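You operate a simulated robot arm through the tools that you are given. There is no shell and no other tool. Be economical: measure what you need, move in short steps, check, and stop when the job is done.

You run a simulated two-armed robot. Do the job below in one go: nothing can be reset, and whatever is moved stays where it is left.

## Task
Switch off the mains of vat 3, then rinse its white propeller and hang it in the middle fork.
Fine: mains off before the yellow lever; rinse to and fro in the large steel bucket; the fork is on the propeller rack; the yellow lever ends at FREE; the arm stays.

It is judged by the outcome, as a careful person would: the job done as asked, and still so three seconds after it is handed in. It fails if anything else is knocked over, pushed out of place, dropped, spilled or broken.

## Robot
Two 7-joint arms with two-finger parallel grippers on one trunk, on a base that drives. Base frame: it is fixed to the floor where the robot stands at the start and does not move with it; the origin is under the middle of the robot, x ahead of it, y to its left, z up. Readings come in mm, rad, newtons and seconds.
The left shoulder is at the start at [50, 168, 1057], the right one opposite. With the tool pointing down near the work surface each hand reaches from about 100 to 320 mm from the robot's upright axis, wherever it stands, measured 20 degrees to its own side. Places, roughly: black dial of vat three [600, -200, 500]; black lever of vat three [600, 0, 900]; blue propeller [6750, 4000, 500]; draped cloth [8500, -750, 1000]; large red button of the left control box [7400, 500, 1600]; large red button of the right control box [8700, -2100, 1600]; large red button of vat three [500, -200, 700]; large red button of vat two [500, 1800, 700]; large steel bucket [400, -500, 200]; lever with the yellow ball on the stirrer of vat 3 [1100, -1100, 1400]; main switch of vat three [600, 0, 700]; middle fork of the propeller rack [400, 600, 800]; stirrer of vat three [1200, -900, 1300]; white propeller [6750, 4250, 500]. Payload 1.57 kg a hand.
The tool frame of a hand sits at the grasp point between the pads (the TCP): z along the fingers, y along the line on which they close. The tips reach 30 mm beyond it. The gripper opens to 80 mm. The fingers are 17 mm wide and 12 mm thick; the gripper's body (40 by 82 mm) begins 80 mm behind the TCP.
Orientation is that of the tool frame in the base frame, as a unit quaternion [w, x, y, z]. With the fingers straight down and closing along the base's y, the tool's x points along the base's -x, its y along +y and its z along -z.

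## Interface
- The arms move only by the tool servo_tool. It takes "left_targets", "right_targets" or both (then of equal length, played together; a hand with none holds still); each is a list of rows, each an object (a shift or turn left out is 0, a gripper value left out holds the last) with "slide": the shift along the tool's x, y, z in mm, a list of three; "angular": the turn, a rotation vector about the tool's x, y, z in rad, a list of three; "gripper": the closure, from 0 (fully open) to 1 (shut). In form: [{"slide": [dx, dy, dz], "angular": [wx, wy, wz], "gripper": gripper}, ...]. A call has 1 to 10 rows; each row is the pose to reach, as a shift and turn from the pose commanded when the call began, along the tool's axes at that moment. A row lasts 0.2 s, in which the tool goes at most 50 mm and 0.15 rad; a call with a longer step from one row to the next is refused whole, and so is a gripper value outside its range. A pose out of reach is approached as far as the arm can. The call stops where the force on the tool passes 90 N (or 10 N more than at its start, if that is more) or the arm is blocked; 0.2 s more then pass. The fingers move at their own pace (about 45 mm/s each) and stop on an object; they squeeze with about 34 N. The grip force told is the motor's: it shows also when the fingers shut on nothing. Time passes only in rows, and 0.2 s behind the last, so rows that repeat a pose let the fingers close. It gives the time, the measured TCP pose, the force on the tool (base axes), the opening and the grip force at its end, in the units of the frame above (readings bear some noise), with the torque about the TCP (base axes, N m) and any sound that the robot's microphone picked up.
- Cameras (640 x 400 px; columns grow to the right, rows downward): "scene" is now at [114.9, 12.9, 1250.1]; the picture's right is [0.18, -0.98, 0.00], its down [-0.73, -0.13, -0.67] and it looks along [0.66, 0.12, -0.75] (base axes); focal length 214 px, centre (320, 200). "left" rides on the left gripper at [72, 7, -122] in its tool frame; the picture's right is [-0.09, 1.00, 0.00], its down [-0.84, -0.08, -0.54] and it looks along [-0.54, -0.05, 0.84] (tool axes); focal length 238 px, centre (320, 200). "right" rides on the right gripper at [72, -7, -122] in its tool frame; the picture's right is [0.09, 1.00, 0.00], its down [-0.84, 0.08, -0.54] and it looks along [-0.54, 0.05, 0.84] (tool axes); focal length 238 px, centre (320, 200). There is no depth. A picture from a camera that has moved, and an enlarged one, comes with that camera's place and axes in the base frame and with its lens.
- get_image(camera): a new picture of that camera. It takes no simulated time.
- raise_lower(by): slides the trunk up (or, below 0, down) by that many mm; the arms and the scene camera ride with it, the base frame stays. It gives what a move gives, with no picture.
- base_move(legs): drives the robot by 1 to 6 legs, each [ahead, left, turn to the left] in mm, mm and rad, along the robot's own axes; the way and the turn of a leg run together, so that a leg with both is an arc; at most 1500 mm and 3.142 rad a leg. The arms and the cameras ride along, it lands a little off, and it stops where it bumps. It gives what a move gives.
- head_to(pan, tilt): turns the head with the scene camera to pan (to the left, within 1.396 rad either way) and tilt (down, from -0.506 to 1.204), counted from straight ahead of the robot. It gives what a move gives.
- inspect(camera, box): a new picture of the part [left, top, right, bottom] of that camera's present view, enlarged. It takes no simulated time.
- hand_in(): hands the job in; it is judged then, once.

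Work in short steps. Places have to be worked out from the pictures, the camera data and where the tool is seen: move nearer, look again, correct. Check each grasp and each placing, and mend what went wrong. You have 120 turns and 108 pictures in all, those below and enlarged ones among them. Open the grippers and draw the arms clear of the work before you hand the job in, unless the task says otherwise; then end with one line.

The tools are called after ">>>" by a JSON object that holds its "fn" and its "kwargs". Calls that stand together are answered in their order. servo_tool: Moves the arms, as the interface text tells. Its arguments: {"type":"object","properties":{"left_targets":{"type":"array","items":{"type":"object","properties":{"slide":{"type":"array","items":{"type":"number"}},"angular":{"type":"array","items":{"type":"number"}},"gripper":{"type":"number"}}}},"right_targets":{"type":"array","items":{"type":"object","properties":{"slide":{"type":"array","items":{"type":"number"}},"angular":{"type":"array","items":{"type":"number"}},"gripper":{"type":"number"}}}}},"required":[]} The other tools are called the same way: raise_lower (by) slides the trunk up or down; base_move (legs) drives the base; head_to (pan, tilt) turns the head that bears the scene camera; get_image (camera) takes a picture; inspect (camera, box) takes an enlarged picture of a part of a camera's view; hand_in () hands the job in.

At the start:

```text
time: 0.0
left_tcp_pos: [452.2, 189.6, 1104.0]
left_orientation: [0.001, -0.001, 1.0, 0.0]
left_wrist_force: [0.2, -0.2, 0.0]
left_torque: [0.0, -0.03, -0.01]
left_finger_gap: 79.9
left_grasp_force: 0.1
right_tcp_pos: [446.8, -247.5, 1048.3]
right_orientation: [0.0, 0.0, 1.0, 0.0]
right_wrist_force: [0.0, -0.4, -0.4]
right_torque: [0.02, 0.0, 0.01]
right_finger_gap: 80.1
right_grasp_force: 0.1
trunk travel left (down, up): [-225.0, 218.0]
robot x, y, heading: [2.0, 0.3, 0.003]
head pan, tilt: [0.176, 0.841]
```

scene: 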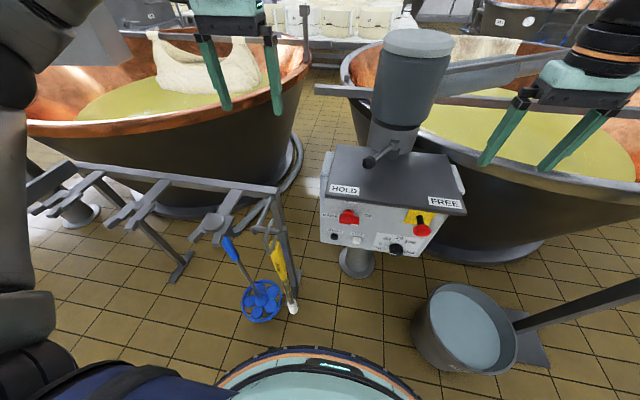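
right: 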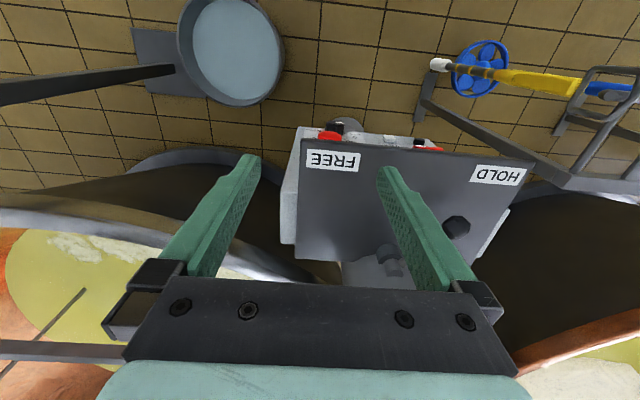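
left: 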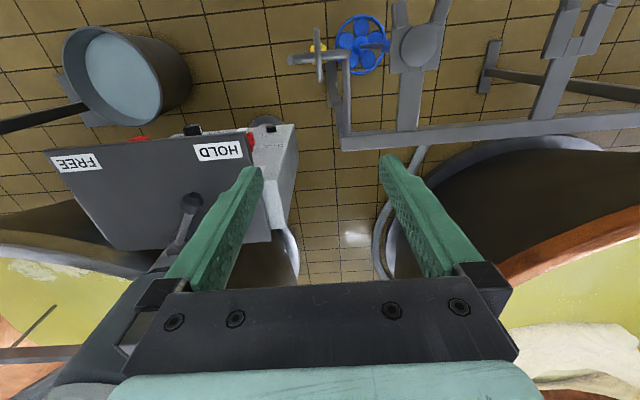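

I start by looking at the control box and the rack closely, since the labels matter.

>>> {"fn": "inspect", "kwargs": {"camera": "scene", "box": [300, 140, 480, 280]}}

>>> {"fn": "head_to", "kwargs": {"pan": -0.7, "tilt": 0.2}}

```text
2.86 times, centred on (390, 210) of scene
camera zoom: at [114.9, 12.9, 1250.1], right [0.18, -0.98, 0.0], down [-0.73, -0.13, -0.67], along [0.66, 0.12, -0.75], focal length 613 px, centre (120, 171)
```

zoom: 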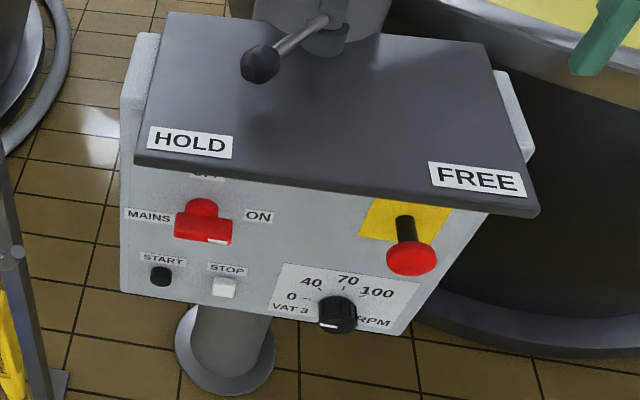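

```text
time: 1.2
left_tcp_pos: [453.0, 191.5, 1103.1]
left_orientation: [-0.001, -0.001, 1.0, 0.0]
left_wrist_force: [0.2, 0.7, 0.6]
left_torque: [0.0, -0.03, -0.01]
left_finger_gap: 80.0
left_grasp_force: 0.0
right_tcp_pos: [446.1, -249.9, 1048.8]
right_orientation: [0.001, 0.001, 1.0, 0.0]
right_wrist_force: [0.3, 0.1, -0.3]
right_torque: [0.01, 0.0, -0.02]
right_finger_gap: 80.1
right_grasp_force: 0.1
trunk travel left (down, up): [-225.0, 218.0]
robot x, y, heading: [2.5, 2.0, -0.002]
head pan, tilt: [-0.7, 0.201]
```

The main switch is a red rotary handle, now at ON with OFF at the top. Next I look at the stirrer.

>>> {"fn": "get_image", "kwargs": {"camera": "scene"}}

```text
103 pictures are left
camera scene: at [108.8, -60.9, 1307.0], right [-0.64, -0.77, 0.0], down [-0.15, 0.13, -0.98], along [0.75, -0.63, -0.2], focal length 214 px, centre (320, 200)
```

scene: 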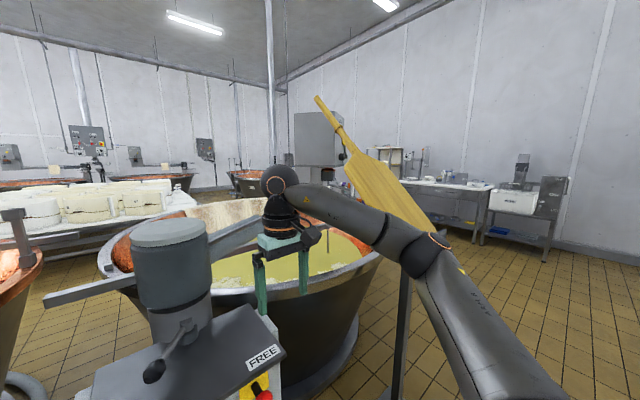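

>>> {"fn": "inspect", "kwargs": {"camera": "scene", "box": [160, 130, 400, 300]}}

>>> {"fn": "raise_lower", "kwargs": {"by": 210}}

>>> {"fn": "head_to", "kwargs": {"pan": -0.9, "tilt": 0.4}}

>>> {"fn": "get_image", "kwargs": {"camera": "scene"}}

```text
2.35 times, centred on (280, 215) of scene
camera zoom: at [108.8, -60.9, 1307.0], right [-0.64, -0.77, 0.0], down [-0.15, 0.13, -0.98], along [0.75, -0.63, -0.2], focal length 505 px, centre (414, 165)
```

zoom: 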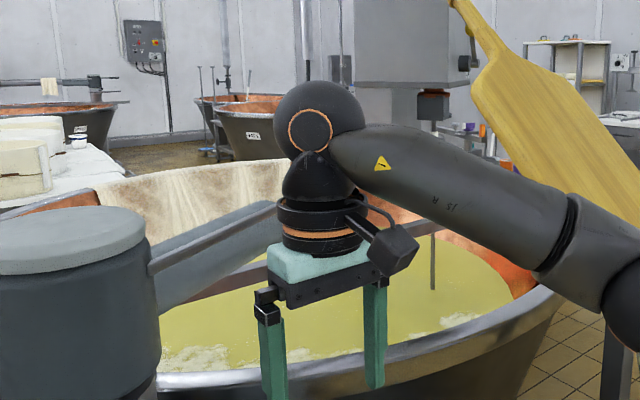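

```text
time: 3.4
left_tcp_pos: [453.1, 190.5, 1314.2]
left_orientation: [0.0, 0.0, 1.0, 0.0]
left_wrist_force: [0.1, -0.9, -0.2]
left_torque: [0.02, -0.02, 0.02]
left_finger_gap: 80.0
left_grasp_force: 0.1
right_tcp_pos: [445.8, -247.8, 1257.4]
right_orientation: [0.0, 0.0, 1.0, -0.001]
right_wrist_force: [0.2, 0.3, -0.9]
right_torque: [0.01, 0.04, 0.0]
right_finger_gap: 79.9
right_grasp_force: 0.1
trunk travel left (down, up): [-435.0, 8.0]
robot x, y, heading: [-0.2, 0.5, -0.002]
head pan, tilt: [-0.7, 0.201]
```

```text
time: 4.2
left_tcp_pos: [453.2, 191.2, 1313.0]
left_orientation: [0.0, 0.0, 1.0, 0.0]
left_wrist_force: [0.0, -0.1, 0.2]
left_torque: [-0.02, 0.0, 0.01]
left_finger_gap: 79.7
left_grasp_force: 0.0
right_tcp_pos: [444.7, -249.1, 1257.6]
right_orientation: [0.0, 0.0, 1.0, 0.001]
right_wrist_force: [0.2, 0.2, 0.3]
right_torque: [-0.01, 0.0, 0.03]
right_finger_gap: 80.0
right_grasp_force: 0.0
trunk travel left (down, up): [-435.0, 8.0]
robot x, y, heading: [0.4, 0.5, 0.005]
head pan, tilt: [-0.901, 0.4]
```

```text
101 pictures are left
camera scene: at [95.0, -73.5, 1498.6], right [-0.78, -0.62, 0.0], down [-0.24, 0.3, -0.92], along [0.57, -0.72, -0.39], focal length 214 px, centre (320, 200)
```

scene: 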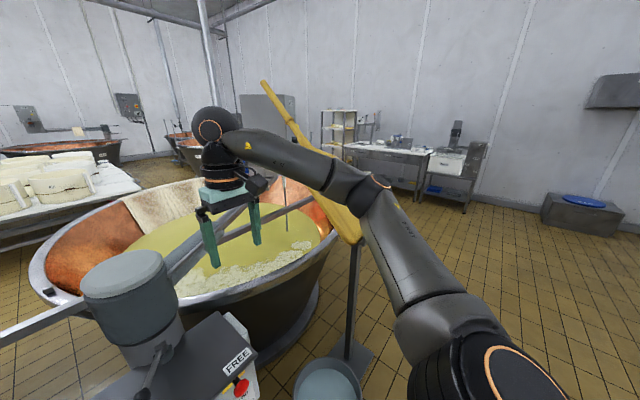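

>>> {"fn": "inspect", "kwargs": {"camera": "scene", "box": [200, 80, 360, 260]}}

>>> {"fn": "servo_tool", "kwargs": {"right_targets": [{"slide": [40, 0, 0]}, {"slide": [80, 0, 0]}, {"slide": [120, 0, 0]}, {"slide": [160, 0, 0]}]}}

>>> {"fn": "head_to", "kwargs": {"pan": -0.7, "tilt": 0.3}}

>>> {"fn": "get_image", "kwargs": {"camera": "scene"}}

```text
2.22 times, centred on (280, 170) of scene
camera zoom: at [95.0, -73.5, 1498.6], right [-0.78, -0.62, 0.0], down [-0.24, 0.3, -0.92], along [0.57, -0.72, -0.39], focal length 477 px, centre (409, 267)
```

zoom: 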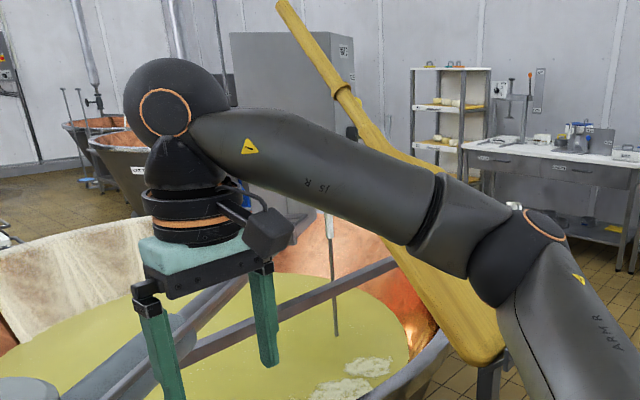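

```text
time: 5.2
left_tcp_pos: [452.3, 189.9, 1314.0]
left_orientation: [0.0, 0.001, 1.0, 0.0]
left_wrist_force: [-0.2, 0.6, -0.5]
left_torque: [-0.01, 0.0, 0.03]
left_finger_gap: 80.1
left_grasp_force: 0.0
right_tcp_pos: [286.3, -248.8, 1257.6]
right_orientation: [0.0, 0.0, 1.0, 0.001]
right_wrist_force: [0.6, -0.5, 1.0]
right_torque: [-0.01, -0.01, 0.03]
right_finger_gap: 80.2
right_grasp_force: 0.1
trunk travel left (down, up): [-435.0, 8.0]
robot x, y, heading: [-0.0, 1.7, -0.0]
head pan, tilt: [-0.901, 0.4]
```

```text
time: 5.9
left_tcp_pos: [452.4, 190.5, 1313.4]
left_orientation: [0.0, 0.0, 1.0, 0.0]
left_wrist_force: [-0.4, -0.4, 0.0]
left_torque: [-0.02, -0.03, 0.0]
left_finger_gap: 80.0
left_grasp_force: 0.1
right_tcp_pos: [286.0, -247.2, 1257.2]
right_orientation: [0.0, 0.0, 1.0, 0.0]
right_wrist_force: [-0.7, -0.6, 0.4]
right_torque: [0.02, -0.01, -0.01]
right_finger_gap: 79.8
right_grasp_force: 0.2
trunk travel left (down, up): [-435.0, 8.0]
robot x, y, heading: [-2.1, 1.9, -0.0]
head pan, tilt: [-0.7, 0.3]
```

```text
99 pictures are left
camera scene: at [108.9, -61.1, 1507.8], right [-0.64, -0.76, 0.0], down [-0.23, 0.19, -0.96], along [0.73, -0.62, -0.3], focal length 214 px, centre (320, 200)
```

scene: 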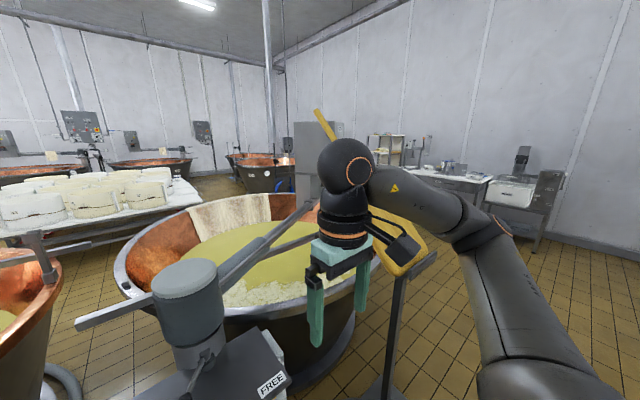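

The stirrer sits on an arm over vat 3; I do the mains first. Lower the trunk and look square at the panel.

>>> {"fn": "raise_lower", "kwargs": {"by": -400}}

>>> {"fn": "head_to", "kwargs": {"pan": 0.0, "tilt": 0.7}}

>>> {"fn": "get_image", "kwargs": {"camera": "scene"}}

```text
time: 9.7
left_tcp_pos: [452.5, 190.3, 913.1]
left_orientation: [-0.001, 0.0, 1.0, 0.001]
left_wrist_force: [-1.0, -0.2, -0.5]
left_torque: [0.01, -0.03, 0.02]
left_finger_gap: 80.2
left_grasp_force: 0.1
right_tcp_pos: [286.3, -247.3, 856.7]
right_orientation: [0.0, 0.0, 1.0, 0.0]
right_wrist_force: [0.5, -0.5, 0.6]
right_torque: [0.03, -0.04, 0.01]
right_finger_gap: 80.0
right_grasp_force: 0.0
trunk travel left (down, up): [-35.0, 408.0]
robot x, y, heading: [2.2, 0.9, -0.003]
head pan, tilt: [-0.7, 0.3]
```

```text
time: 10.8
left_tcp_pos: [454.1, 190.5, 912.3]
left_orientation: [0.0, 0.0, 1.0, -0.001]
left_wrist_force: [-0.8, 0.3, -0.3]
left_torque: [-0.02, 0.02, 0.0]
left_finger_gap: 80.2
left_grasp_force: 0.1
right_tcp_pos: [287.0, -248.1, 857.2]
right_orientation: [0.0, 0.0, 1.0, 0.0]
right_wrist_force: [0.2, -0.7, 0.7]
right_torque: [0.01, 0.02, -0.02]
right_finger_gap: 80.1
right_grasp_force: 0.1
trunk travel left (down, up): [-35.0, 408.0]
robot x, y, heading: [-1.8, 1.0, 0.003]
head pan, tilt: [0.0, 0.7]
```

```text
98 pictures are left
camera scene: at [122.5, -1.0, 1071.7], right [0.0, -1.0, 0.0], down [-0.64, 0.0, -0.77], along [0.77, 0.0, -0.64], focal length 214 px, centre (320, 200)
```

scene: 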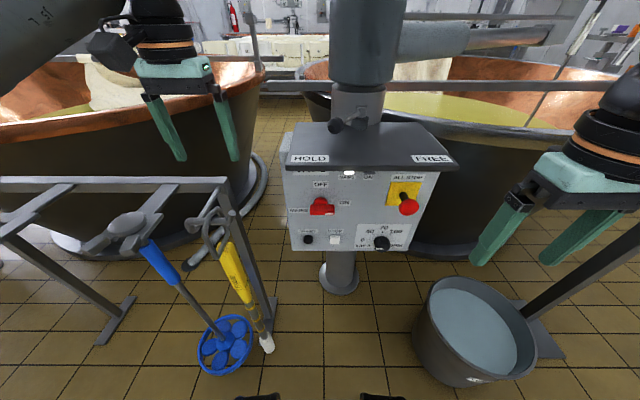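

>>> {"fn": "inspect", "kwargs": {"camera": "scene", "box": [270, 140, 430, 260]}}

>>> {"fn": "inspect", "kwargs": {"camera": "scene", "box": [0, 160, 300, 390]}}

```text
3.33 times, centred on (350, 200) of scene
camera zoom: at [122.5, -1.0, 1071.7], right [0.0, -1.0, 0.0], down [-0.64, 0.0, -0.77], along [0.77, 0.0, -0.64], focal length 715 px, centre (220, 200)
```

zoom: 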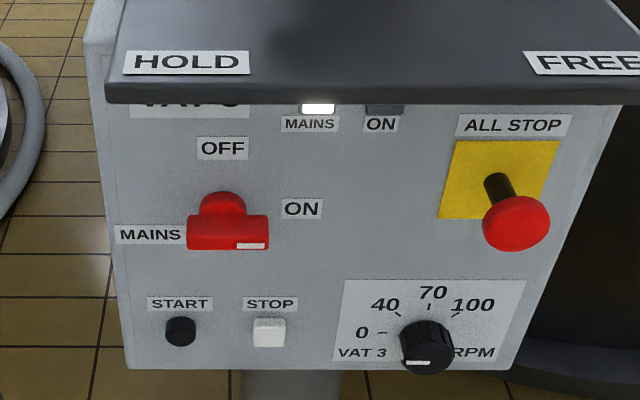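

```text
1.74 times, centred on (150, 275) of scene
camera zoom: at [122.5, -1.0, 1071.7], right [0.0, -1.0, 0.0], down [-0.64, 0.0, -0.77], along [0.77, 0.0, -0.64], focal length 373 px, centre (616, 70)
```

zoom: 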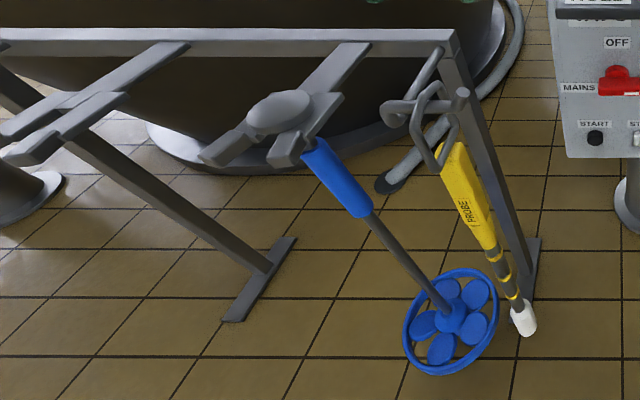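

The switch bar works out at about [530, -7, 700], about 60 mm wide along y. I pitch the right hand forward (tool toward +x) while bringing it nearer.

>>> {"fn": "servo_tool", "kwargs": {"right_targets": [{"slide": [0, 12, 5], "angular": [0, -0.145, 0]}, {"slide": [0, 24, 10], "angular": [0, -0.29, 0]}, {"slide": [0, 36, 20], "angular": [0, -0.435, 0]}, {"slide": [0, 48, 30], "angular": [0, -0.58, 0]}, {"slide": [0, 60, 40], "angular": [0, -0.725, 0]}, {"slide": [0, 72, 50], "angular": [0, -0.87, 0]}, {"slide": [0, 84, 60], "angular": [0, -1.015, 0]}, {"slide": [0, 96, 70], "angular": [0, -1.16, 0]}, {"slide": [0, 108, 80], "angular": [0, -1.305, 0]}, {"slide": [0, 120, 97], "angular": [0, -1.45, 0]}]}}

```text
time: 13.1
left_tcp_pos: [453.6, 190.1, 913.0]
left_orientation: [-0.001, 0.0, 1.0, -0.001]
left_wrist_force: [0.2, -0.2, -0.9]
left_torque: [-0.01, -0.02, 0.0]
left_finger_gap: 79.8
left_grasp_force: 0.0
right_tcp_pos: [378.0, -47.3, 757.0]
right_orientation: [0.7, 0.074, 0.71, 0.006]
right_wrist_force: [0.0, -0.1, 0.0]
right_torque: [0.02, 0.02, 0.0]
right_finger_gap: 80.0
right_grasp_force: 0.1
right hand out of reach, approached as far as the arm can: row 4, 5, 6, 7, 8, 9, 10
trunk travel left (down, up): [-35.0, 408.0]
robot x, y, heading: [0.1, -2.1, 0.002]
head pan, tilt: [0.0, 0.7]
stopped in row 10 (right hand): the arm was blocked; the commanded pose is now the measured one
```

The hand now points forward at [378, -47, 757]. I roll it +90° about its axis, advancing a little, so it can close on the bar from above and below.

>>> {"fn": "servo_tool", "kwargs": {"right_targets": [{"slide": [6, 4, 5], "angular": [0, 0, 0.145]}, {"slide": [12, 8, 10], "angular": [0, 0, 0.29]}, {"slide": [18, 12, 15], "angular": [0, 0, 0.435]}, {"slide": [24, 16, 20], "angular": [0, 0, 0.58]}, {"slide": [30, 20, 25], "angular": [0, 0, 0.725]}, {"slide": [36, 24, 30], "angular": [0, 0, 0.87]}, {"slide": [42, 28, 35], "angular": [0, 0, 1.015]}, {"slide": [48, 32, 40], "angular": [0, 0, 1.16]}, {"slide": [54, 36, 45], "angular": [0, 0, 1.305]}, {"slide": [56, 40, 50], "angular": [0, 0, 1.45]}]}}

>>> {"fn": "get_image", "kwargs": {"camera": "scene"}}

>>> {"fn": "get_image", "kwargs": {"camera": "right"}}

```text
time: 15.3
left_tcp_pos: [453.2, 190.1, 913.5]
left_orientation: [0.0, -0.001, 1.0, 0.0]
left_wrist_force: [-0.3, -0.4, -0.3]
left_torque: [-0.03, 0.0, 0.01]
left_finger_gap: 80.1
left_grasp_force: 0.1
right_tcp_pos: [429.6, -5.6, 705.5]
right_orientation: [0.519, 0.527, 0.482, 0.47]
right_wrist_force: [-0.1, 0.6, -0.6]
right_torque: [0.0, 0.0, 0.01]
right_finger_gap: 80.2
right_grasp_force: 0.1
trunk travel left (down, up): [-35.0, 408.0]
robot x, y, heading: [0.0, -1.9, 0.001]
head pan, tilt: [0.0, 0.7]
```

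```text
95 pictures are left
camera scene: at [122.4, -0.9, 1071.7], right [0.0, -1.0, 0.0], down [-0.64, 0.0, -0.76], along [0.76, 0.0, -0.64], focal length 214 px, centre (320, 200)
```

scene: 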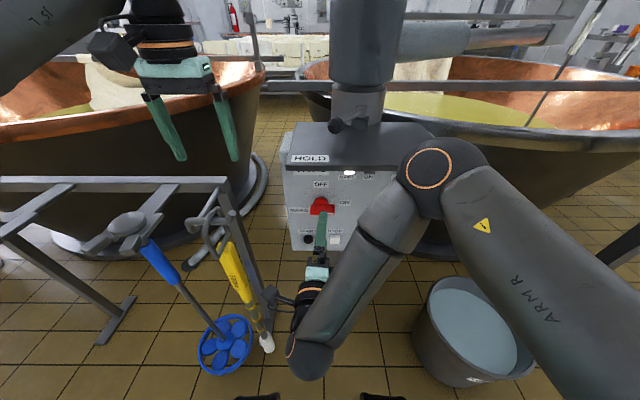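

```text
94 pictures are left
camera right: at [315.3, 77.8, 701.4], right [0.03, 0.09, 1.0], down [-0.62, -0.78, 0.09], along [0.79, -0.62, 0.03], focal length 238 px, centre (320, 200)
```

right: 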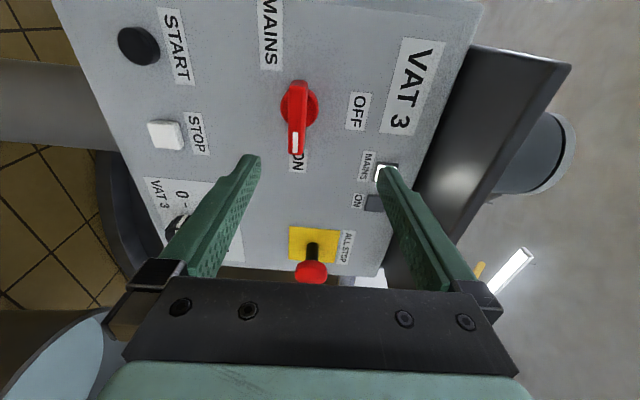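

Triangulating from both cameras: bar centre ≈ [556, -8, 678], panel x ≈ 580. I move the hand down 27 mm and advance to x ≈ 535, straightening a small yaw.

>>> {"fn": "servo_tool", "kwargs": {"right_targets": [{"slide": [2, -15, 10], "angular": [0, 0.05, 0]}, {"slide": [4, -27, 30], "angular": [0, 0.09, 0]}, {"slide": [6, -27, 55], "angular": [0, 0.09, 0]}, {"slide": [7, -27, 75], "angular": [0, 0.09, 0]}]}}

>>> {"fn": "get_image", "kwargs": {"camera": "right"}}

```text
time: 16.3
left_tcp_pos: [452.8, 190.6, 912.8]
left_orientation: [0.001, -0.001, 1.0, 0.0]
left_wrist_force: [0.8, 0.0, -0.4]
left_torque: [-0.01, 0.01, -0.03]
left_finger_gap: 80.2
left_grasp_force: 0.1
right_tcp_pos: [504.4, -6.2, 677.3]
right_orientation: [0.497, 0.504, 0.506, 0.493]
right_wrist_force: [0.0, 0.4, 0.0]
right_torque: [0.01, -0.03, -0.01]
right_finger_gap: 80.2
right_grasp_force: 0.1
trunk travel left (down, up): [-35.0, 408.0]
robot x, y, heading: [0.5, 0.2, -0.003]
head pan, tilt: [0.0, 0.7]
```

```text
93 pictures are left
camera right: at [383.4, 66.6, 672.9], right [0.02, 0.1, 1.0], down [-0.54, -0.84, 0.09], along [0.84, -0.54, 0.03], focal length 238 px, centre (320, 200)
```

right: 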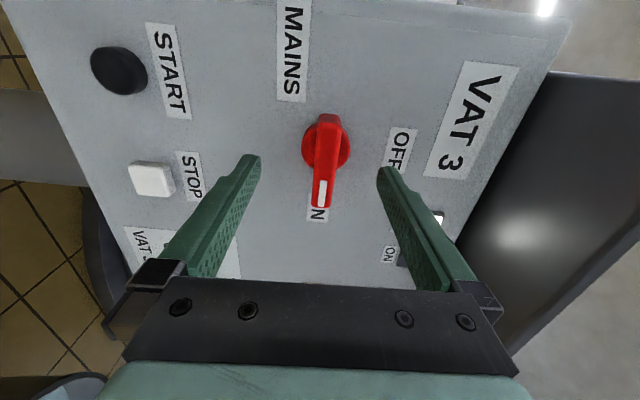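

Fingers straddle the bar well. Advance 32 mm more and close.

>>> {"fn": "servo_tool", "kwargs": {"right_targets": [{"slide": [0, 0, 16]}, {"slide": [0, 0, 33]}, {"slide": [0, 0, 33], "gripper": 1}, {"slide": [0, 0, 33], "gripper": 1}, {"slide": [0, 0, 33], "gripper": 1}, {"slide": [0, 0, 33], "gripper": 1}]}}

>>> {"fn": "get_image", "kwargs": {"camera": "right"}}

```text
time: 17.7
left_tcp_pos: [452.3, 191.4, 913.5]
left_orientation: [0.001, -0.001, 1.0, 0.0]
left_wrist_force: [-0.8, -0.6, -0.3]
left_torque: [0.02, 0.01, -0.01]
left_finger_gap: 80.3
left_grasp_force: 0.1
right_tcp_pos: [538.1, -5.3, 680.8]
right_orientation: [0.499, 0.502, 0.502, 0.497]
right_wrist_force: [0.5, -0.2, 22.1]
right_torque: [0.09, -0.42, 0.35]
right_finger_gap: 38.1
right_grasp_force: 27.1
trunk travel left (down, up): [-35.0, 408.0]
robot x, y, heading: [3.9, -0.3, 0.002]
head pan, tilt: [0.0, 0.7]
```

```text
92 pictures are left
camera right: at [416.7, 67.8, 674.6], right [0.01, 0.09, 1.0], down [-0.54, -0.83, 0.08], along [0.84, -0.54, 0.04], focal length 238 px, centre (320, 200)
```

right: 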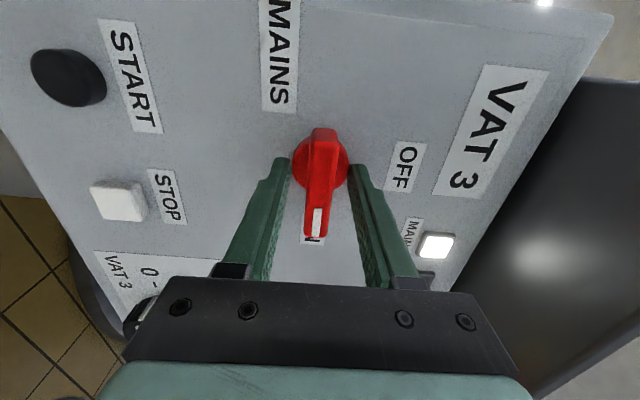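

The tips caught the round base (38 mm). I open, back off 14 mm, rise 3 mm, and close on the bar alone.

>>> {"fn": "servo_tool", "kwargs": {"right_targets": [{"gripper": 0.3}, {"gripper": 0.3}, {"slide": [0, 4, -14], "gripper": 0.3}, {"slide": [0, 4, -14], "gripper": 1}, {"slide": [0, 4, -14], "gripper": 1}, {"slide": [0, 4, -14], "gripper": 1}, {"slide": [0, 4, -14], "gripper": 1}]}}

>>> {"fn": "get_image", "kwargs": {"camera": "right"}}

```text
time: 19.3
left_tcp_pos: [451.6, 190.8, 913.1]
left_orientation: [0.001, 0.0, 1.0, 0.001]
left_wrist_force: [-0.8, -1.0, -0.3]
left_torque: [0.01, -0.03, -0.02]
left_finger_gap: 80.3
left_grasp_force: 0.1
right_tcp_pos: [522.5, -3.9, 679.9]
right_orientation: [0.497, 0.505, 0.505, 0.494]
right_wrist_force: [-2.1, 0.3, 2.0]
right_torque: [0.04, -0.55, 0.1]
right_finger_gap: 16.2
right_grasp_force: 27.9
trunk travel left (down, up): [-35.0, 408.0]
robot x, y, heading: [-1.0, 1.8, 0.006]
head pan, tilt: [0.0, 0.7]
```

```text
91 pictures are left
camera right: at [401.1, 67.4, 676.0], right [0.02, 0.1, 1.0], down [-0.54, -0.83, 0.09], along [0.84, -0.54, 0.04], focal length 238 px, centre (320, 200)
```

right: 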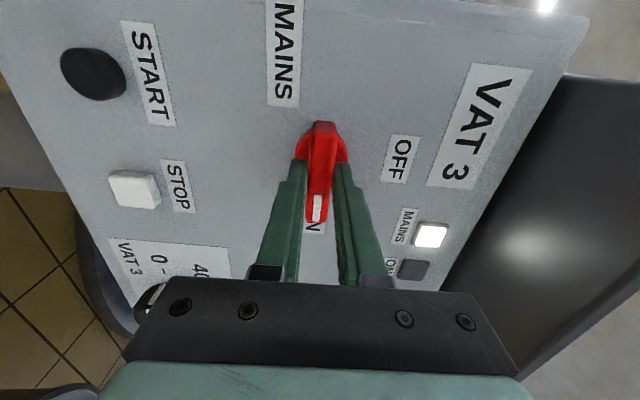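

Gripped the bar (16 mm). Turn it -90° about the tool axis (ON → OFF).

>>> {"fn": "servo_tool", "kwargs": {"right_targets": [{"angular": [0, 0, -0.15]}, {"angular": [0, 0, -0.3]}, {"angular": [0, 0, -0.45]}, {"angular": [0, 0, -0.6]}, {"angular": [0, 0, -0.75]}, {"angular": [0, 0, -0.9]}, {"angular": [0, 0, -1.05]}, {"angular": [0, 0, -1.2]}, {"angular": [0, 0, -1.35]}, {"angular": [0, 0, -1.5]}]}}

>>> {"fn": "get_image", "kwargs": {"camera": "right"}}

```text
time: 21.5
left_tcp_pos: [451.2, 190.5, 913.4]
left_orientation: [0.001, -0.001, 1.0, -0.001]
left_wrist_force: [-0.2, 0.1, 0.3]
left_torque: [0.0, -0.03, 0.0]
left_finger_gap: 80.0
left_grasp_force: 0.2
right_tcp_pos: [523.0, -3.6, 682.0]
right_orientation: [0.701, 0.022, 0.712, 0.024]
right_wrist_force: [-3.2, 15.4, 21.2]
right_torque: [-0.03, -0.07, -0.26]
right_finger_gap: 16.0
right_grasp_force: 31.1
trunk travel left (down, up): [-35.0, 408.0]
robot x, y, heading: [-1.5, -0.4, 0.0]
head pan, tilt: [0.0, 0.7]
```

```text
90 pictures are left
camera right: at [400.1, -5.0, 612.6], right [0.0, 1.0, -0.03], down [-0.53, 0.02, 0.85], along [0.85, 0.02, 0.53], focal length 238 px, centre (320, 200)
```

right: 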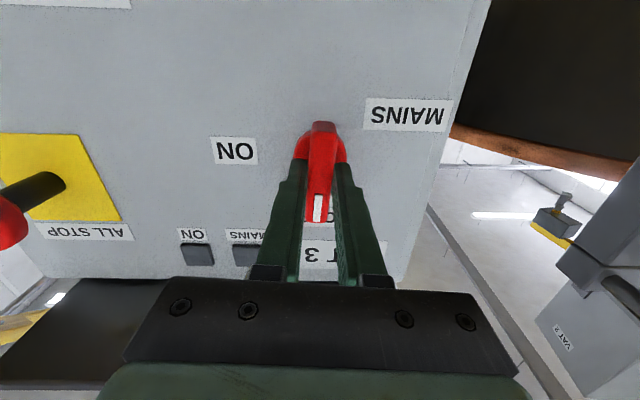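

The MAINS lamp went dark. I finish the last few degrees, release, and back straight off.

>>> {"fn": "servo_tool", "kwargs": {"right_targets": [{"angular": [0, 0, -0.06]}, {"angular": [0, 0, -0.06]}, {"angular": [0, 0, -0.06], "gripper": 0.2}, {"angular": [0, 0, -0.06], "gripper": 0.2}, {"angular": [0, 0, -0.06], "gripper": 0.2}, {"slide": [0, 0, -35], "angular": [0, 0, -0.06]}, {"slide": [0, 0, -75], "angular": [0, 0, -0.06]}, {"slide": [0, 0, -115], "angular": [0, 0, -0.06]}, {"slide": [0, 0, -150], "angular": [0, 0, -0.06]}]}}

>>> {"fn": "get_image", "kwargs": {"camera": "right"}}

>>> {"fn": "inspect", "kwargs": {"camera": "scene", "box": [270, 140, 430, 260]}}

```text
time: 23.5
left_tcp_pos: [452.7, 191.3, 913.9]
left_orientation: [0.0, 0.0, 1.0, 0.0]
left_wrist_force: [-0.2, 1.3, 0.0]
left_torque: [-0.01, 0.02, -0.01]
left_finger_gap: 79.9
left_grasp_force: 0.1
right_tcp_pos: [402.2, -8.2, 694.3]
right_orientation: [0.699, 0.003, 0.715, 0.001]
right_wrist_force: [-0.5, 0.2, -0.6]
right_torque: [0.03, -0.03, 0.01]
right_finger_gap: 64.0
right_grasp_force: 0.0
right hand out of reach, approached as far as the arm can: row 9
trunk travel left (down, up): [-35.0, 408.0]
robot x, y, heading: [-2.9, 1.9, -0.0]
head pan, tilt: [0.0, 0.7]
```

```text
89 pictures are left
camera right: at [278.3, -14.0, 624.8], right [0.0, 1.0, -0.09], down [-0.52, 0.07, 0.85], along [0.85, 0.04, 0.52], focal length 238 px, centre (320, 200)
```

right: 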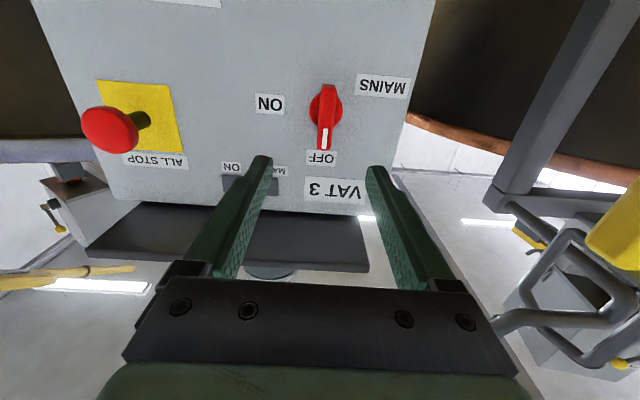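

```text
3.33 times, centred on (350, 200) of scene
camera zoom: at [122.5, -0.9, 1071.7], right [0.0, -1.0, 0.0], down [-0.64, 0.0, -0.76], along [0.76, 0.0, -0.64], focal length 715 px, centre (220, 200)
```

zoom: 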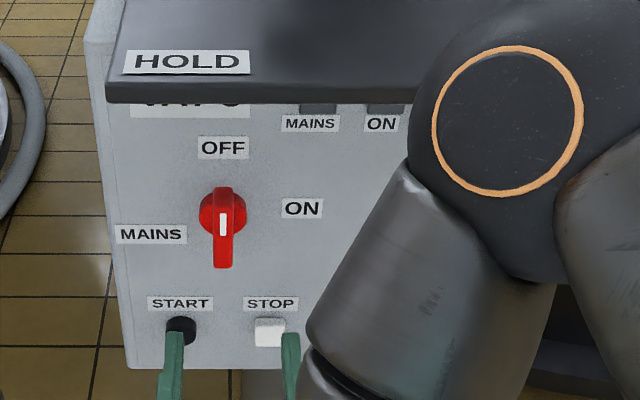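

Mains is off (handle at OFF, lamp dark). Now I raise the trunk, back up, and point the right hand down again for driving.

>>> {"fn": "base_move", "kwargs": {"legs": [[-300, 0, 0]]}}

>>> {"fn": "raise_lower", "kwargs": {"by": 400}}

>>> {"fn": "servo_tool", "kwargs": {"right_targets": [{"slide": [0, -15, 0], "angular": [0, 0.145, 0]}, {"slide": [0, -30, 0], "angular": [0, 0.29, 0]}, {"slide": [0, -45, 0], "angular": [0, 0.435, 0]}, {"slide": [0, -60, 0], "angular": [0, 0.58, 0]}, {"slide": [0, -75, 0], "angular": [0, 0.725, 0]}, {"slide": [0, -90, 0], "angular": [0, 0.87, 0]}, {"slide": [0, -105, 0], "angular": [0, 1.015, 0]}, {"slide": [0, -120, 0], "angular": [0, 1.16, 0]}, {"slide": [0, -135, 0], "angular": [0, 1.305, 0]}, {"slide": [0, -150, 0], "angular": [0, 1.45, 0]}]}}

>>> {"fn": "base_move", "kwargs": {"legs": [[0, -900, 0]]}}

>>> {"fn": "head_to", "kwargs": {"pan": 0.0, "tilt": 0.35}}

>>> {"fn": "get_image", "kwargs": {"camera": "scene"}}

```text
time: 25.6
left_tcp_pos: [152.2, 189.9, 912.2]
left_orientation: [-0.001, 0.0, 1.0, 0.0]
left_wrist_force: [0.6, 0.1, -0.1]
left_torque: [0.02, 0.01, -0.03]
left_finger_gap: 79.9
left_grasp_force: 0.0
right_tcp_pos: [102.6, -7.6, 691.5]
right_orientation: [0.698, 0.003, 0.716, 0.002]
right_wrist_force: [-0.7, -0.3, -0.5]
right_torque: [0.03, -0.02, 0.02]
right_finger_gap: 63.9
right_grasp_force: 0.0
trunk travel left (down, up): [-35.0, 408.0]
robot x, y, heading: [-301.7, -0.1, -0.001]
head pan, tilt: [0.0, 0.7]
```

```text
time: 29.4
left_tcp_pos: [154.2, 189.4, 1313.1]
left_orientation: [0.0, 0.0, 1.0, 0.0]
left_wrist_force: [0.3, 0.2, -0.4]
left_torque: [-0.03, -0.01, 0.02]
left_finger_gap: 79.9
left_grasp_force: 0.0
right_tcp_pos: [101.8, -8.4, 1093.4]
right_orientation: [0.699, 0.004, 0.715, 0.0]
right_wrist_force: [-0.1, -0.2, 0.0]
right_torque: [0.0, 0.0, 0.01]
right_finger_gap: 64.1
right_grasp_force: 0.0
trunk travel left (down, up): [-435.0, 8.0]
robot x, y, heading: [-299.3, -0.2, 0.003]
head pan, tilt: [0.0, 0.7]
```

```text
time: 31.6
left_tcp_pos: [154.4, 189.8, 1312.3]
left_orientation: [0.0, 0.002, 1.0, 0.0]
left_wrist_force: [-0.6, -0.2, 0.0]
left_torque: [0.02, 0.0, 0.07]
left_finger_gap: 80.2
left_grasp_force: 0.1
right_tcp_pos: [101.8, -160.3, 1092.4]
right_orientation: [0.047, 0.003, 0.999, 0.003]
right_wrist_force: [0.5, -0.7, 0.9]
right_torque: [0.01, 0.02, 0.01]
right_finger_gap: 64.2
right_grasp_force: 0.1
trunk travel left (down, up): [-435.0, 8.0]
robot x, y, heading: [-300.6, -0.4, -0.001]
head pan, tilt: [0.0, 0.7]
```

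```text
time: 39.8
left_tcp_pos: [152.7, -704.0, 1312.9]
left_orientation: [0.0, 0.0, 1.0, 0.0]
left_wrist_force: [0.6, 0.3, 0.2]
left_torque: [-0.01, 0.03, 0.02]
left_finger_gap: 79.9
left_grasp_force: 0.0
right_tcp_pos: [100.8, -1053.2, 1091.3]
right_orientation: [0.049, 0.0, 0.999, 0.005]
right_wrist_force: [-0.5, -0.2, -0.3]
right_torque: [0.0, -0.01, 0.0]
right_finger_gap: 64.1
right_grasp_force: 0.0
trunk travel left (down, up): [-435.0, 8.0]
robot x, y, heading: [-301.0, -895.2, 0.003]
head pan, tilt: [0.0, 0.7]
```

```text
time: 40.6
left_tcp_pos: [152.0, -704.6, 1312.9]
left_orientation: [0.0, -0.001, 1.0, 0.0]
left_wrist_force: [-0.2, -0.5, -0.3]
left_torque: [0.01, -0.01, 0.01]
left_finger_gap: 79.8
left_grasp_force: 0.0
right_tcp_pos: [101.0, -1053.7, 1091.7]
right_orientation: [0.047, 0.001, 0.999, 0.004]
right_wrist_force: [0.0, -0.1, -0.1]
right_torque: [0.02, 0.03, 0.0]
right_finger_gap: 63.8
right_grasp_force: 0.0
trunk travel left (down, up): [-435.0, 8.0]
robot x, y, heading: [-300.3, -890.1, -0.001]
head pan, tilt: [0.0, 0.351]
```

```text
87 pictures are left
camera scene: at [-169.9, -895.2, 1503.0], right [0.0, -1.0, 0.0], down [-0.34, 0.0, -0.94], along [0.94, 0.0, -0.34], focal length 214 px, centre (320, 200)
```

scene: 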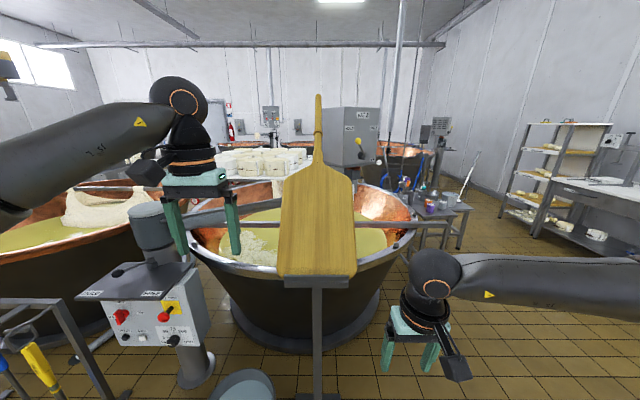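

>>> {"fn": "inspect", "kwargs": {"camera": "scene", "box": [290, 80, 490, 260]}}

```text
2.22 times, centred on (390, 170) of scene
camera zoom: at [-169.9, -895.2, 1503.0], right [0.0, -1.0, 0.0], down [-0.34, 0.0, -0.94], along [0.94, 0.0, -0.34], focal length 477 px, centre (164, 267)
```

zoom: 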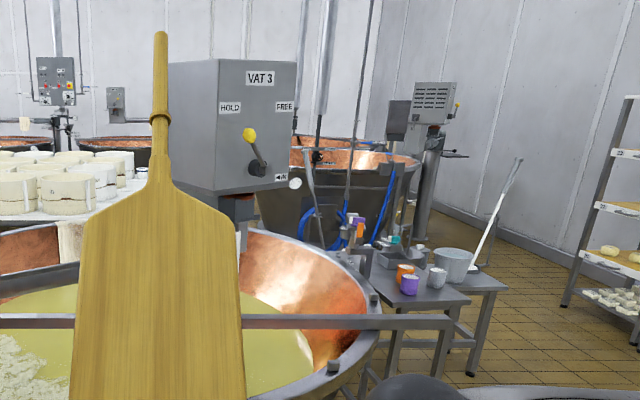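

The yellow-ball lever is on the gearbox face, at HOLD, with FREE to its right. I drive around the paddle stand to the vat's right side to look at it from there.

>>> {"fn": "base_move", "kwargs": {"legs": [[0, -1000, 0], [1000, 0, 0], [0, 0, 1.2]]}}

>>> {"fn": "head_to", "kwargs": {"pan": 0.0, "tilt": 0.45}}

>>> {"fn": "get_image", "kwargs": {"camera": "scene"}}

```text
time: 57.4
left_tcp_pos: [698.1, -1366.3, 1313.0]
left_orientation: [0.0, -0.571, 0.821, -0.001]
left_wrist_force: [-0.4, 0.1, 0.0]
left_torque: [-0.03, -0.03, 0.02]
left_finger_gap: 80.2
left_grasp_force: 0.2
right_tcp_pos: [1006.0, -1535.3, 1092.6]
right_orientation: [0.039, -0.568, 0.821, 0.029]
right_wrist_force: [-0.6, -0.2, 0.2]
right_torque: [0.02, -0.01, 0.01]
right_finger_gap: 64.1
right_grasp_force: 0.0
trunk travel left (down, up): [-435.0, 8.0]
robot x, y, heading: [721.4, -1852.4, 1.215]
head pan, tilt: [0.0, 0.351]
```

```text
time: 58.0
left_tcp_pos: [696.5, -1365.5, 1312.4]
left_orientation: [0.001, -0.571, 0.821, -0.001]
left_wrist_force: [-0.5, 0.5, 0.1]
left_torque: [0.0, -0.01, 0.0]
left_finger_gap: 80.0
left_grasp_force: 0.0
right_tcp_pos: [1006.6, -1537.1, 1092.1]
right_orientation: [0.038, -0.569, 0.821, 0.03]
right_wrist_force: [0.3, 0.2, 0.5]
right_torque: [0.03, 0.02, -0.01]
right_finger_gap: 63.8
right_grasp_force: 0.0
trunk travel left (down, up): [-435.0, 8.0]
robot x, y, heading: [719.6, -1857.0, 1.215]
head pan, tilt: [0.0, 0.45]
```

```text
85 pictures are left
camera scene: at [761.4, -1734.6, 1493.9], right [0.94, -0.35, 0.0], down [-0.15, -0.41, -0.9], along [0.31, 0.84, -0.43], focal length 214 px, centre (320, 200)
```

scene: 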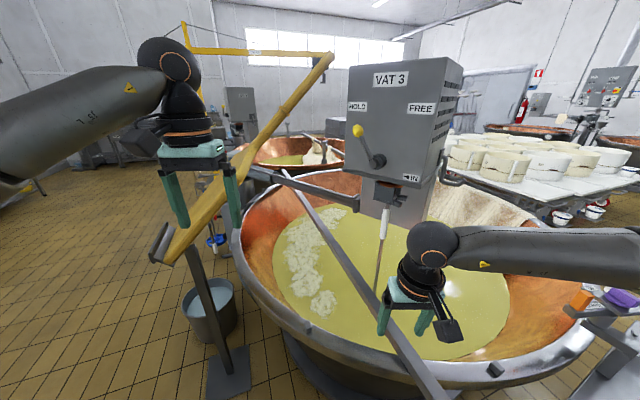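

>>> {"fn": "inspect", "kwargs": {"camera": "scene", "box": [320, 40, 500, 300]}}

```text
1.54 times, centred on (410, 170) of scene
camera zoom: at [761.4, -1734.6, 1493.9], right [0.94, -0.35, 0.0], down [-0.15, -0.41, -0.9], along [0.31, 0.84, -0.43], focal length 330 px, centre (182, 246)
```

zoom: 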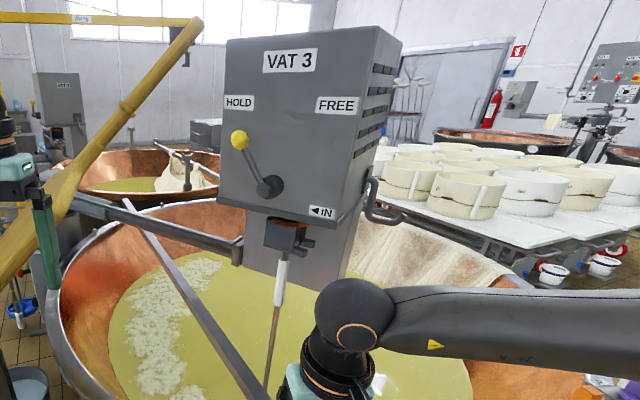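

Working from the two views: lever ball ≈ [1113, -1119, 1403], pivot ≈ [1178, -1153, 1305], and the gearbox face looks toward (-0.84, -0.54). I turn to face it squarely and shift over.

>>> {"fn": "base_move", "kwargs": {"legs": [[0, 0, -0.64], [0, 344, 0]]}}

>>> {"fn": "get_image", "kwargs": {"camera": "scene"}}

```text
time: 63.4
left_tcp_pos: [800.5, -1160.4, 1312.3]
left_orientation: [0.0, -0.288, 0.957, -0.001]
left_wrist_force: [-0.1, 0.5, 0.4]
left_torque: [-0.01, -0.01, 0.0]
left_finger_gap: 80.1
left_grasp_force: 0.0
right_tcp_pos: [951.6, -1480.1, 1092.2]
right_orientation: [0.045, -0.287, 0.957, 0.016]
right_wrist_force: [0.1, 0.1, -1.2]
right_torque: [0.01, 0.02, 0.0]
right_finger_gap: 64.1
right_grasp_force: 0.0
trunk travel left (down, up): [-435.0, 8.0]
robot x, y, heading: [531.2, -1569.2, 0.583]
head pan, tilt: [0.0, 0.45]
```

```text
83 pictures are left
camera scene: at [635.6, -1496.9, 1493.9], right [0.55, -0.83, 0.0], down [-0.36, -0.24, -0.9], along [0.75, 0.5, -0.44], focal length 214 px, centre (320, 200)
```

scene: 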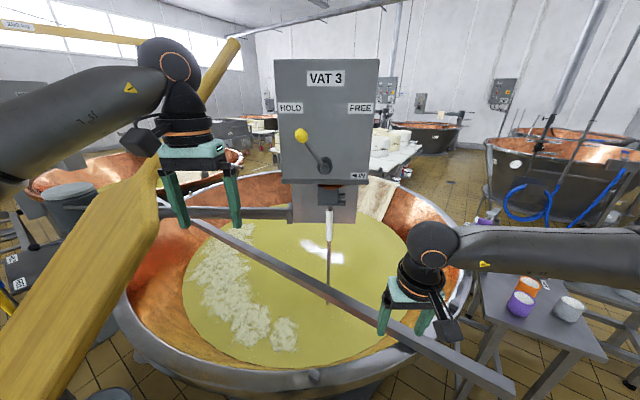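

Excellent frontal view. I zoom in on the chuck and shaft.

>>> {"fn": "inspect", "kwargs": {"camera": "scene", "box": [265, 80, 395, 210]}}

>>> {"fn": "inspect", "kwargs": {"camera": "scene", "box": [280, 170, 380, 310]}}

```text
3.08 times, centred on (330, 145) of scene
camera zoom: at [635.6, -1496.9, 1493.9], right [0.55, -0.83, 0.0], down [-0.36, -0.24, -0.9], along [0.75, 0.5, -0.44], focal length 660 px, centre (289, 369)
```

zoom: 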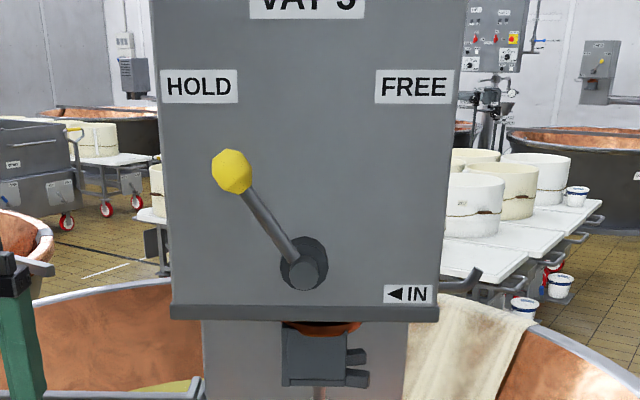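

```text
2.86 times, centred on (330, 240) of scene
camera zoom: at [635.6, -1496.9, 1493.9], right [0.55, -0.83, 0.0], down [-0.36, -0.24, -0.9], along [0.75, 0.5, -0.44], focal length 613 px, centre (291, 86)
```

zoom: 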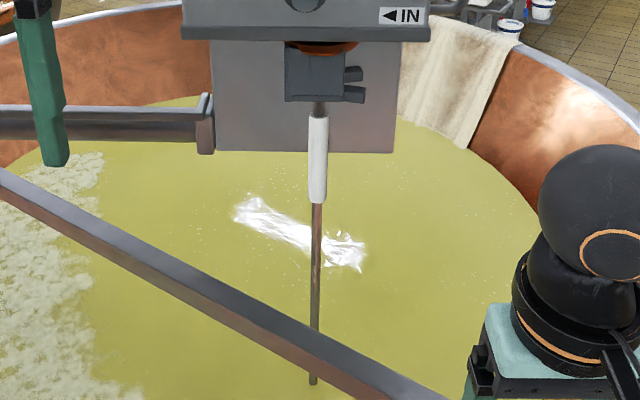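

The chuck is a U open to the right; "◄ IN" means the shaft comes out to the right once FREE. White grip ≈ [1282, -1110], z ≈ 932–1077. I bring the left hand away from the paddle and look down at the gap between base and vat.

>>> {"fn": "servo_tool", "kwargs": {"left_targets": [{"slide": [20, -40, 0]}, {"slide": [40, -80, 0]}, {"slide": [60, -120, 0]}]}}

>>> {"fn": "head_to", "kwargs": {"pan": 0.0, "tilt": 1.15}}

>>> {"fn": "get_image", "kwargs": {"camera": "scene"}}

```text
time: 64.2
left_tcp_pos: [817.9, -1295.2, 1314.0]
left_orientation: [-0.001, -0.288, 0.958, 0.001]
left_wrist_force: [0.0, -0.3, -0.1]
left_torque: [0.02, 0.03, 0.03]
left_finger_gap: 80.1
left_grasp_force: 0.0
right_tcp_pos: [951.0, -1481.8, 1090.8]
right_orientation: [0.045, -0.285, 0.957, 0.017]
right_wrist_force: [0.6, 0.4, 0.2]
right_torque: [0.02, 0.04, 0.0]
right_finger_gap: 63.8
right_grasp_force: 0.0
trunk travel left (down, up): [-435.0, 8.0]
robot x, y, heading: [529.8, -1571.2, 0.584]
head pan, tilt: [0.0, 0.45]
```

```text
time: 65.2
left_tcp_pos: [818.0, -1293.6, 1314.4]
left_orientation: [0.0, -0.288, 0.958, -0.001]
left_wrist_force: [0.8, 0.3, -0.9]
left_torque: [-0.02, 0.0, 0.01]
left_finger_gap: 80.3
left_grasp_force: 0.0
right_tcp_pos: [951.6, -1480.7, 1091.2]
right_orientation: [0.045, -0.286, 0.957, 0.017]
right_wrist_force: [-0.3, 0.4, 0.5]
right_torque: [0.0, 0.04, -0.02]
right_finger_gap: 63.9
right_grasp_force: 0.1
trunk travel left (down, up): [-435.0, 8.0]
robot x, y, heading: [526.6, -1568.2, 0.581]
head pan, tilt: [0.0, 1.15]
```

```text
80 pictures are left
camera scene: at [608.7, -1514.9, 1438.6], right [0.55, -0.83, 0.0], down [-0.76, -0.5, -0.41], along [0.34, 0.23, -0.91], focal length 214 px, centre (320, 200)
```

scene: 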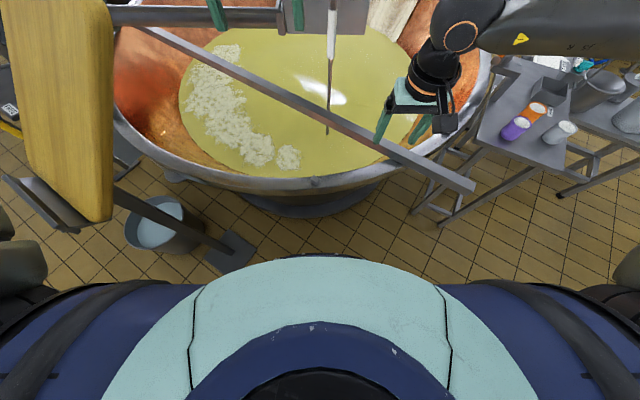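

There's about 300 mm of clearance to the vat foot. I pitch the right hand to point forward (and raise it), then drive 170 mm ahead and 50 mm right.

>>> {"fn": "servo_tool", "kwargs": {"right_targets": [{"slide": [0, -5, -15], "angular": [0, -0.147, 0]}, {"slide": [0, -10, -30], "angular": [0, -0.295, 0]}, {"slide": [0, -15, -45], "angular": [0, -0.442, 0]}, {"slide": [0, -20, -60], "angular": [0, -0.59, 0]}, {"slide": [0, -25, -75], "angular": [0, -0.737, 0]}, {"slide": [0, -30, -90], "angular": [0, -0.884, 0]}, {"slide": [0, -30, -95], "angular": [0, -1.031, 0]}, {"slide": [0, -30, -100], "angular": [0, -1.178, 0]}, {"slide": [0, -30, -100], "angular": [0, -1.325, 0]}, {"slide": [0, -30, -100], "angular": [0, -1.472, 0]}]}}

>>> {"fn": "base_move", "kwargs": {"legs": [[0, -50, 0], [170, 0, 0]]}}

>>> {"fn": "head_to", "kwargs": {"pan": 0.0, "tilt": 0.55}}

>>> {"fn": "get_image", "kwargs": {"camera": "scene"}}

```text
time: 67.4
left_tcp_pos: [819.2, -1294.2, 1313.7]
left_orientation: [0.001, -0.288, 0.958, 0.0]
left_wrist_force: [0.3, -0.4, 0.1]
left_torque: [-0.01, 0.0, 0.01]
left_finger_gap: 80.0
left_grasp_force: 0.0
right_tcp_pos: [961.4, -1439.0, 1181.5]
right_orientation: [0.676, -0.199, 0.679, 0.204]
right_wrist_force: [0.3, 0.1, -0.3]
right_torque: [0.01, -0.04, 0.01]
right_finger_gap: 64.2
right_grasp_force: 0.0
right hand out of reach, approached as far as the arm can: row 5, 6, 7, 8, 9, 10
trunk travel left (down, up): [-435.0, 8.0]
robot x, y, heading: [528.9, -1570.1, 0.584]
head pan, tilt: [0.0, 1.15]
```

```text
time: 69.6
left_tcp_pos: [986.1, -1242.5, 1312.9]
left_orientation: [0.0, -0.288, 0.958, 0.0]
left_wrist_force: [0.8, 0.4, 0.9]
left_torque: [0.01, 0.01, 0.0]
left_finger_gap: 80.0
left_grasp_force: 0.0
right_tcp_pos: [1130.8, -1388.0, 1181.0]
right_orientation: [0.676, -0.2, 0.68, 0.203]
right_wrist_force: [0.0, -0.5, -0.7]
right_torque: [-0.03, 0.03, -0.01]
right_finger_gap: 64.2
right_grasp_force: 0.0
trunk travel left (down, up): [-435.0, 8.0]
robot x, y, heading: [697.5, -1517.3, 0.582]
head pan, tilt: [0.0, 1.15]
```

```text
time: 70.6
left_tcp_pos: [986.4, -1242.4, 1314.6]
left_orientation: [0.0, -0.288, 0.958, 0.0]
left_wrist_force: [0.3, -0.3, -0.4]
left_torque: [-0.01, -0.01, 0.0]
left_finger_gap: 79.9
left_grasp_force: 0.0
right_tcp_pos: [1128.7, -1387.7, 1180.9]
right_orientation: [0.677, -0.199, 0.68, 0.202]
right_wrist_force: [-0.3, 0.0, 0.0]
right_torque: [-0.01, 0.01, 0.0]
right_finger_gap: 63.8
right_grasp_force: 0.1
trunk travel left (down, up): [-435.0, 8.0]
robot x, y, heading: [695.8, -1515.0, 0.584]
head pan, tilt: [0.0, 0.55]
```

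```text
79 pictures are left
camera scene: at [803.1, -1447.3, 1484.7], right [0.55, -0.83, 0.0], down [-0.44, -0.29, -0.85], along [0.71, 0.47, -0.52], focal length 214 px, centre (320, 200)
```

scene: 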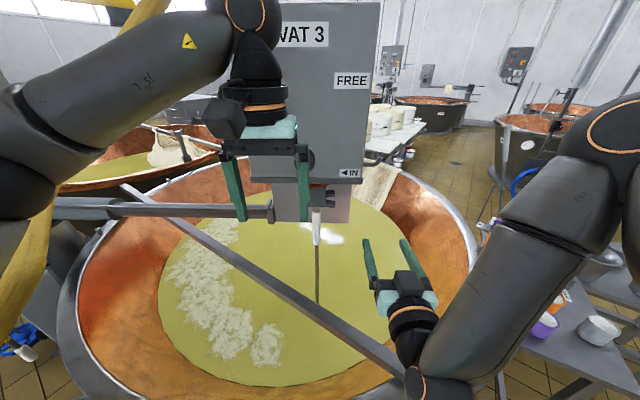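

Right hand is at 431 ahead/132 right in the robot frame; the shaft is ≈712 ahead, 16 left. I approach to ~100 mm short at z ≈ 1040 with the gripper opening.

>>> {"fn": "servo_tool", "kwargs": {"right_targets": [{"slide": [24, 25, 20], "gripper": 0}, {"slide": [48, 50, 45], "gripper": 0}, {"slide": [72, 75, 75], "gripper": 0}, {"slide": [96, 100, 105], "gripper": 0}, {"slide": [120, 125, 135], "gripper": 0}, {"slide": [141, 148, 165], "gripper": 0}]}}

>>> {"fn": "get_image", "kwargs": {"camera": "right"}}

>>> {"fn": "get_image", "kwargs": {"camera": "scene"}}

```text
time: 72.0
left_tcp_pos: [987.0, -1241.9, 1312.8]
left_orientation: [0.001, -0.289, 0.957, -0.001]
left_wrist_force: [-0.6, 0.5, 0.1]
left_torque: [0.0, 0.0, 0.01]
left_finger_gap: 80.1
left_grasp_force: 0.1
right_tcp_pos: [1182.0, -1171.2, 1043.4]
right_orientation: [0.675, -0.199, 0.682, 0.2]
right_wrist_force: [-0.4, 0.0, 0.0]
right_torque: [0.0, 0.02, 0.06]
right_finger_gap: 80.2
right_grasp_force: 0.1
trunk travel left (down, up): [-435.0, 8.0]
robot x, y, heading: [697.4, -1517.5, 0.589]
head pan, tilt: [0.0, 0.55]
```

```text
78 pictures are left
camera right: at [1083.2, -1243.4, 971.9], right [-0.54, 0.84, -0.09], down [-0.49, -0.23, 0.84], along [0.68, 0.5, 0.53], focal length 238 px, centre (320, 200)
```

right: 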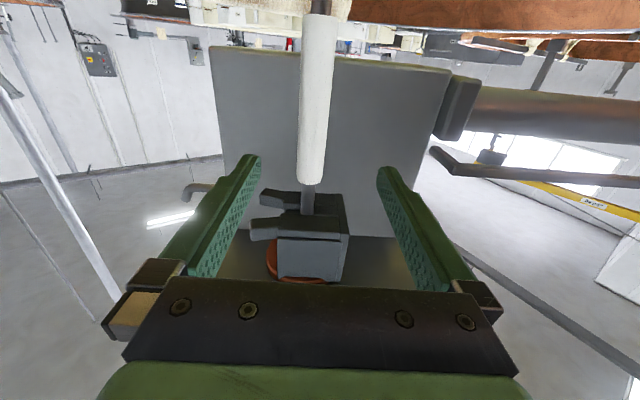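

```text
77 pictures are left
camera scene: at [803.1, -1446.8, 1484.8], right [0.55, -0.83, 0.0], down [-0.44, -0.29, -0.85], along [0.71, 0.47, -0.52], focal length 214 px, centre (320, 200)
```

scene: 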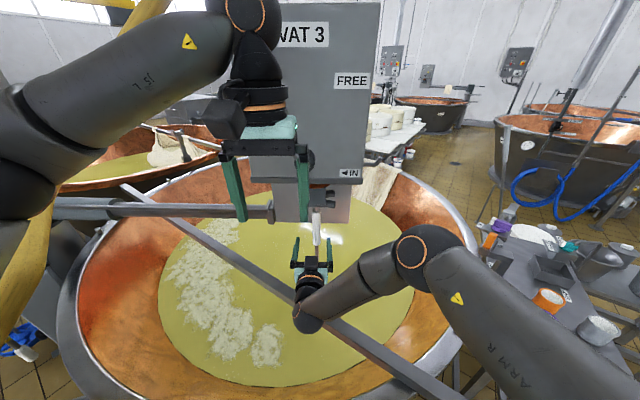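

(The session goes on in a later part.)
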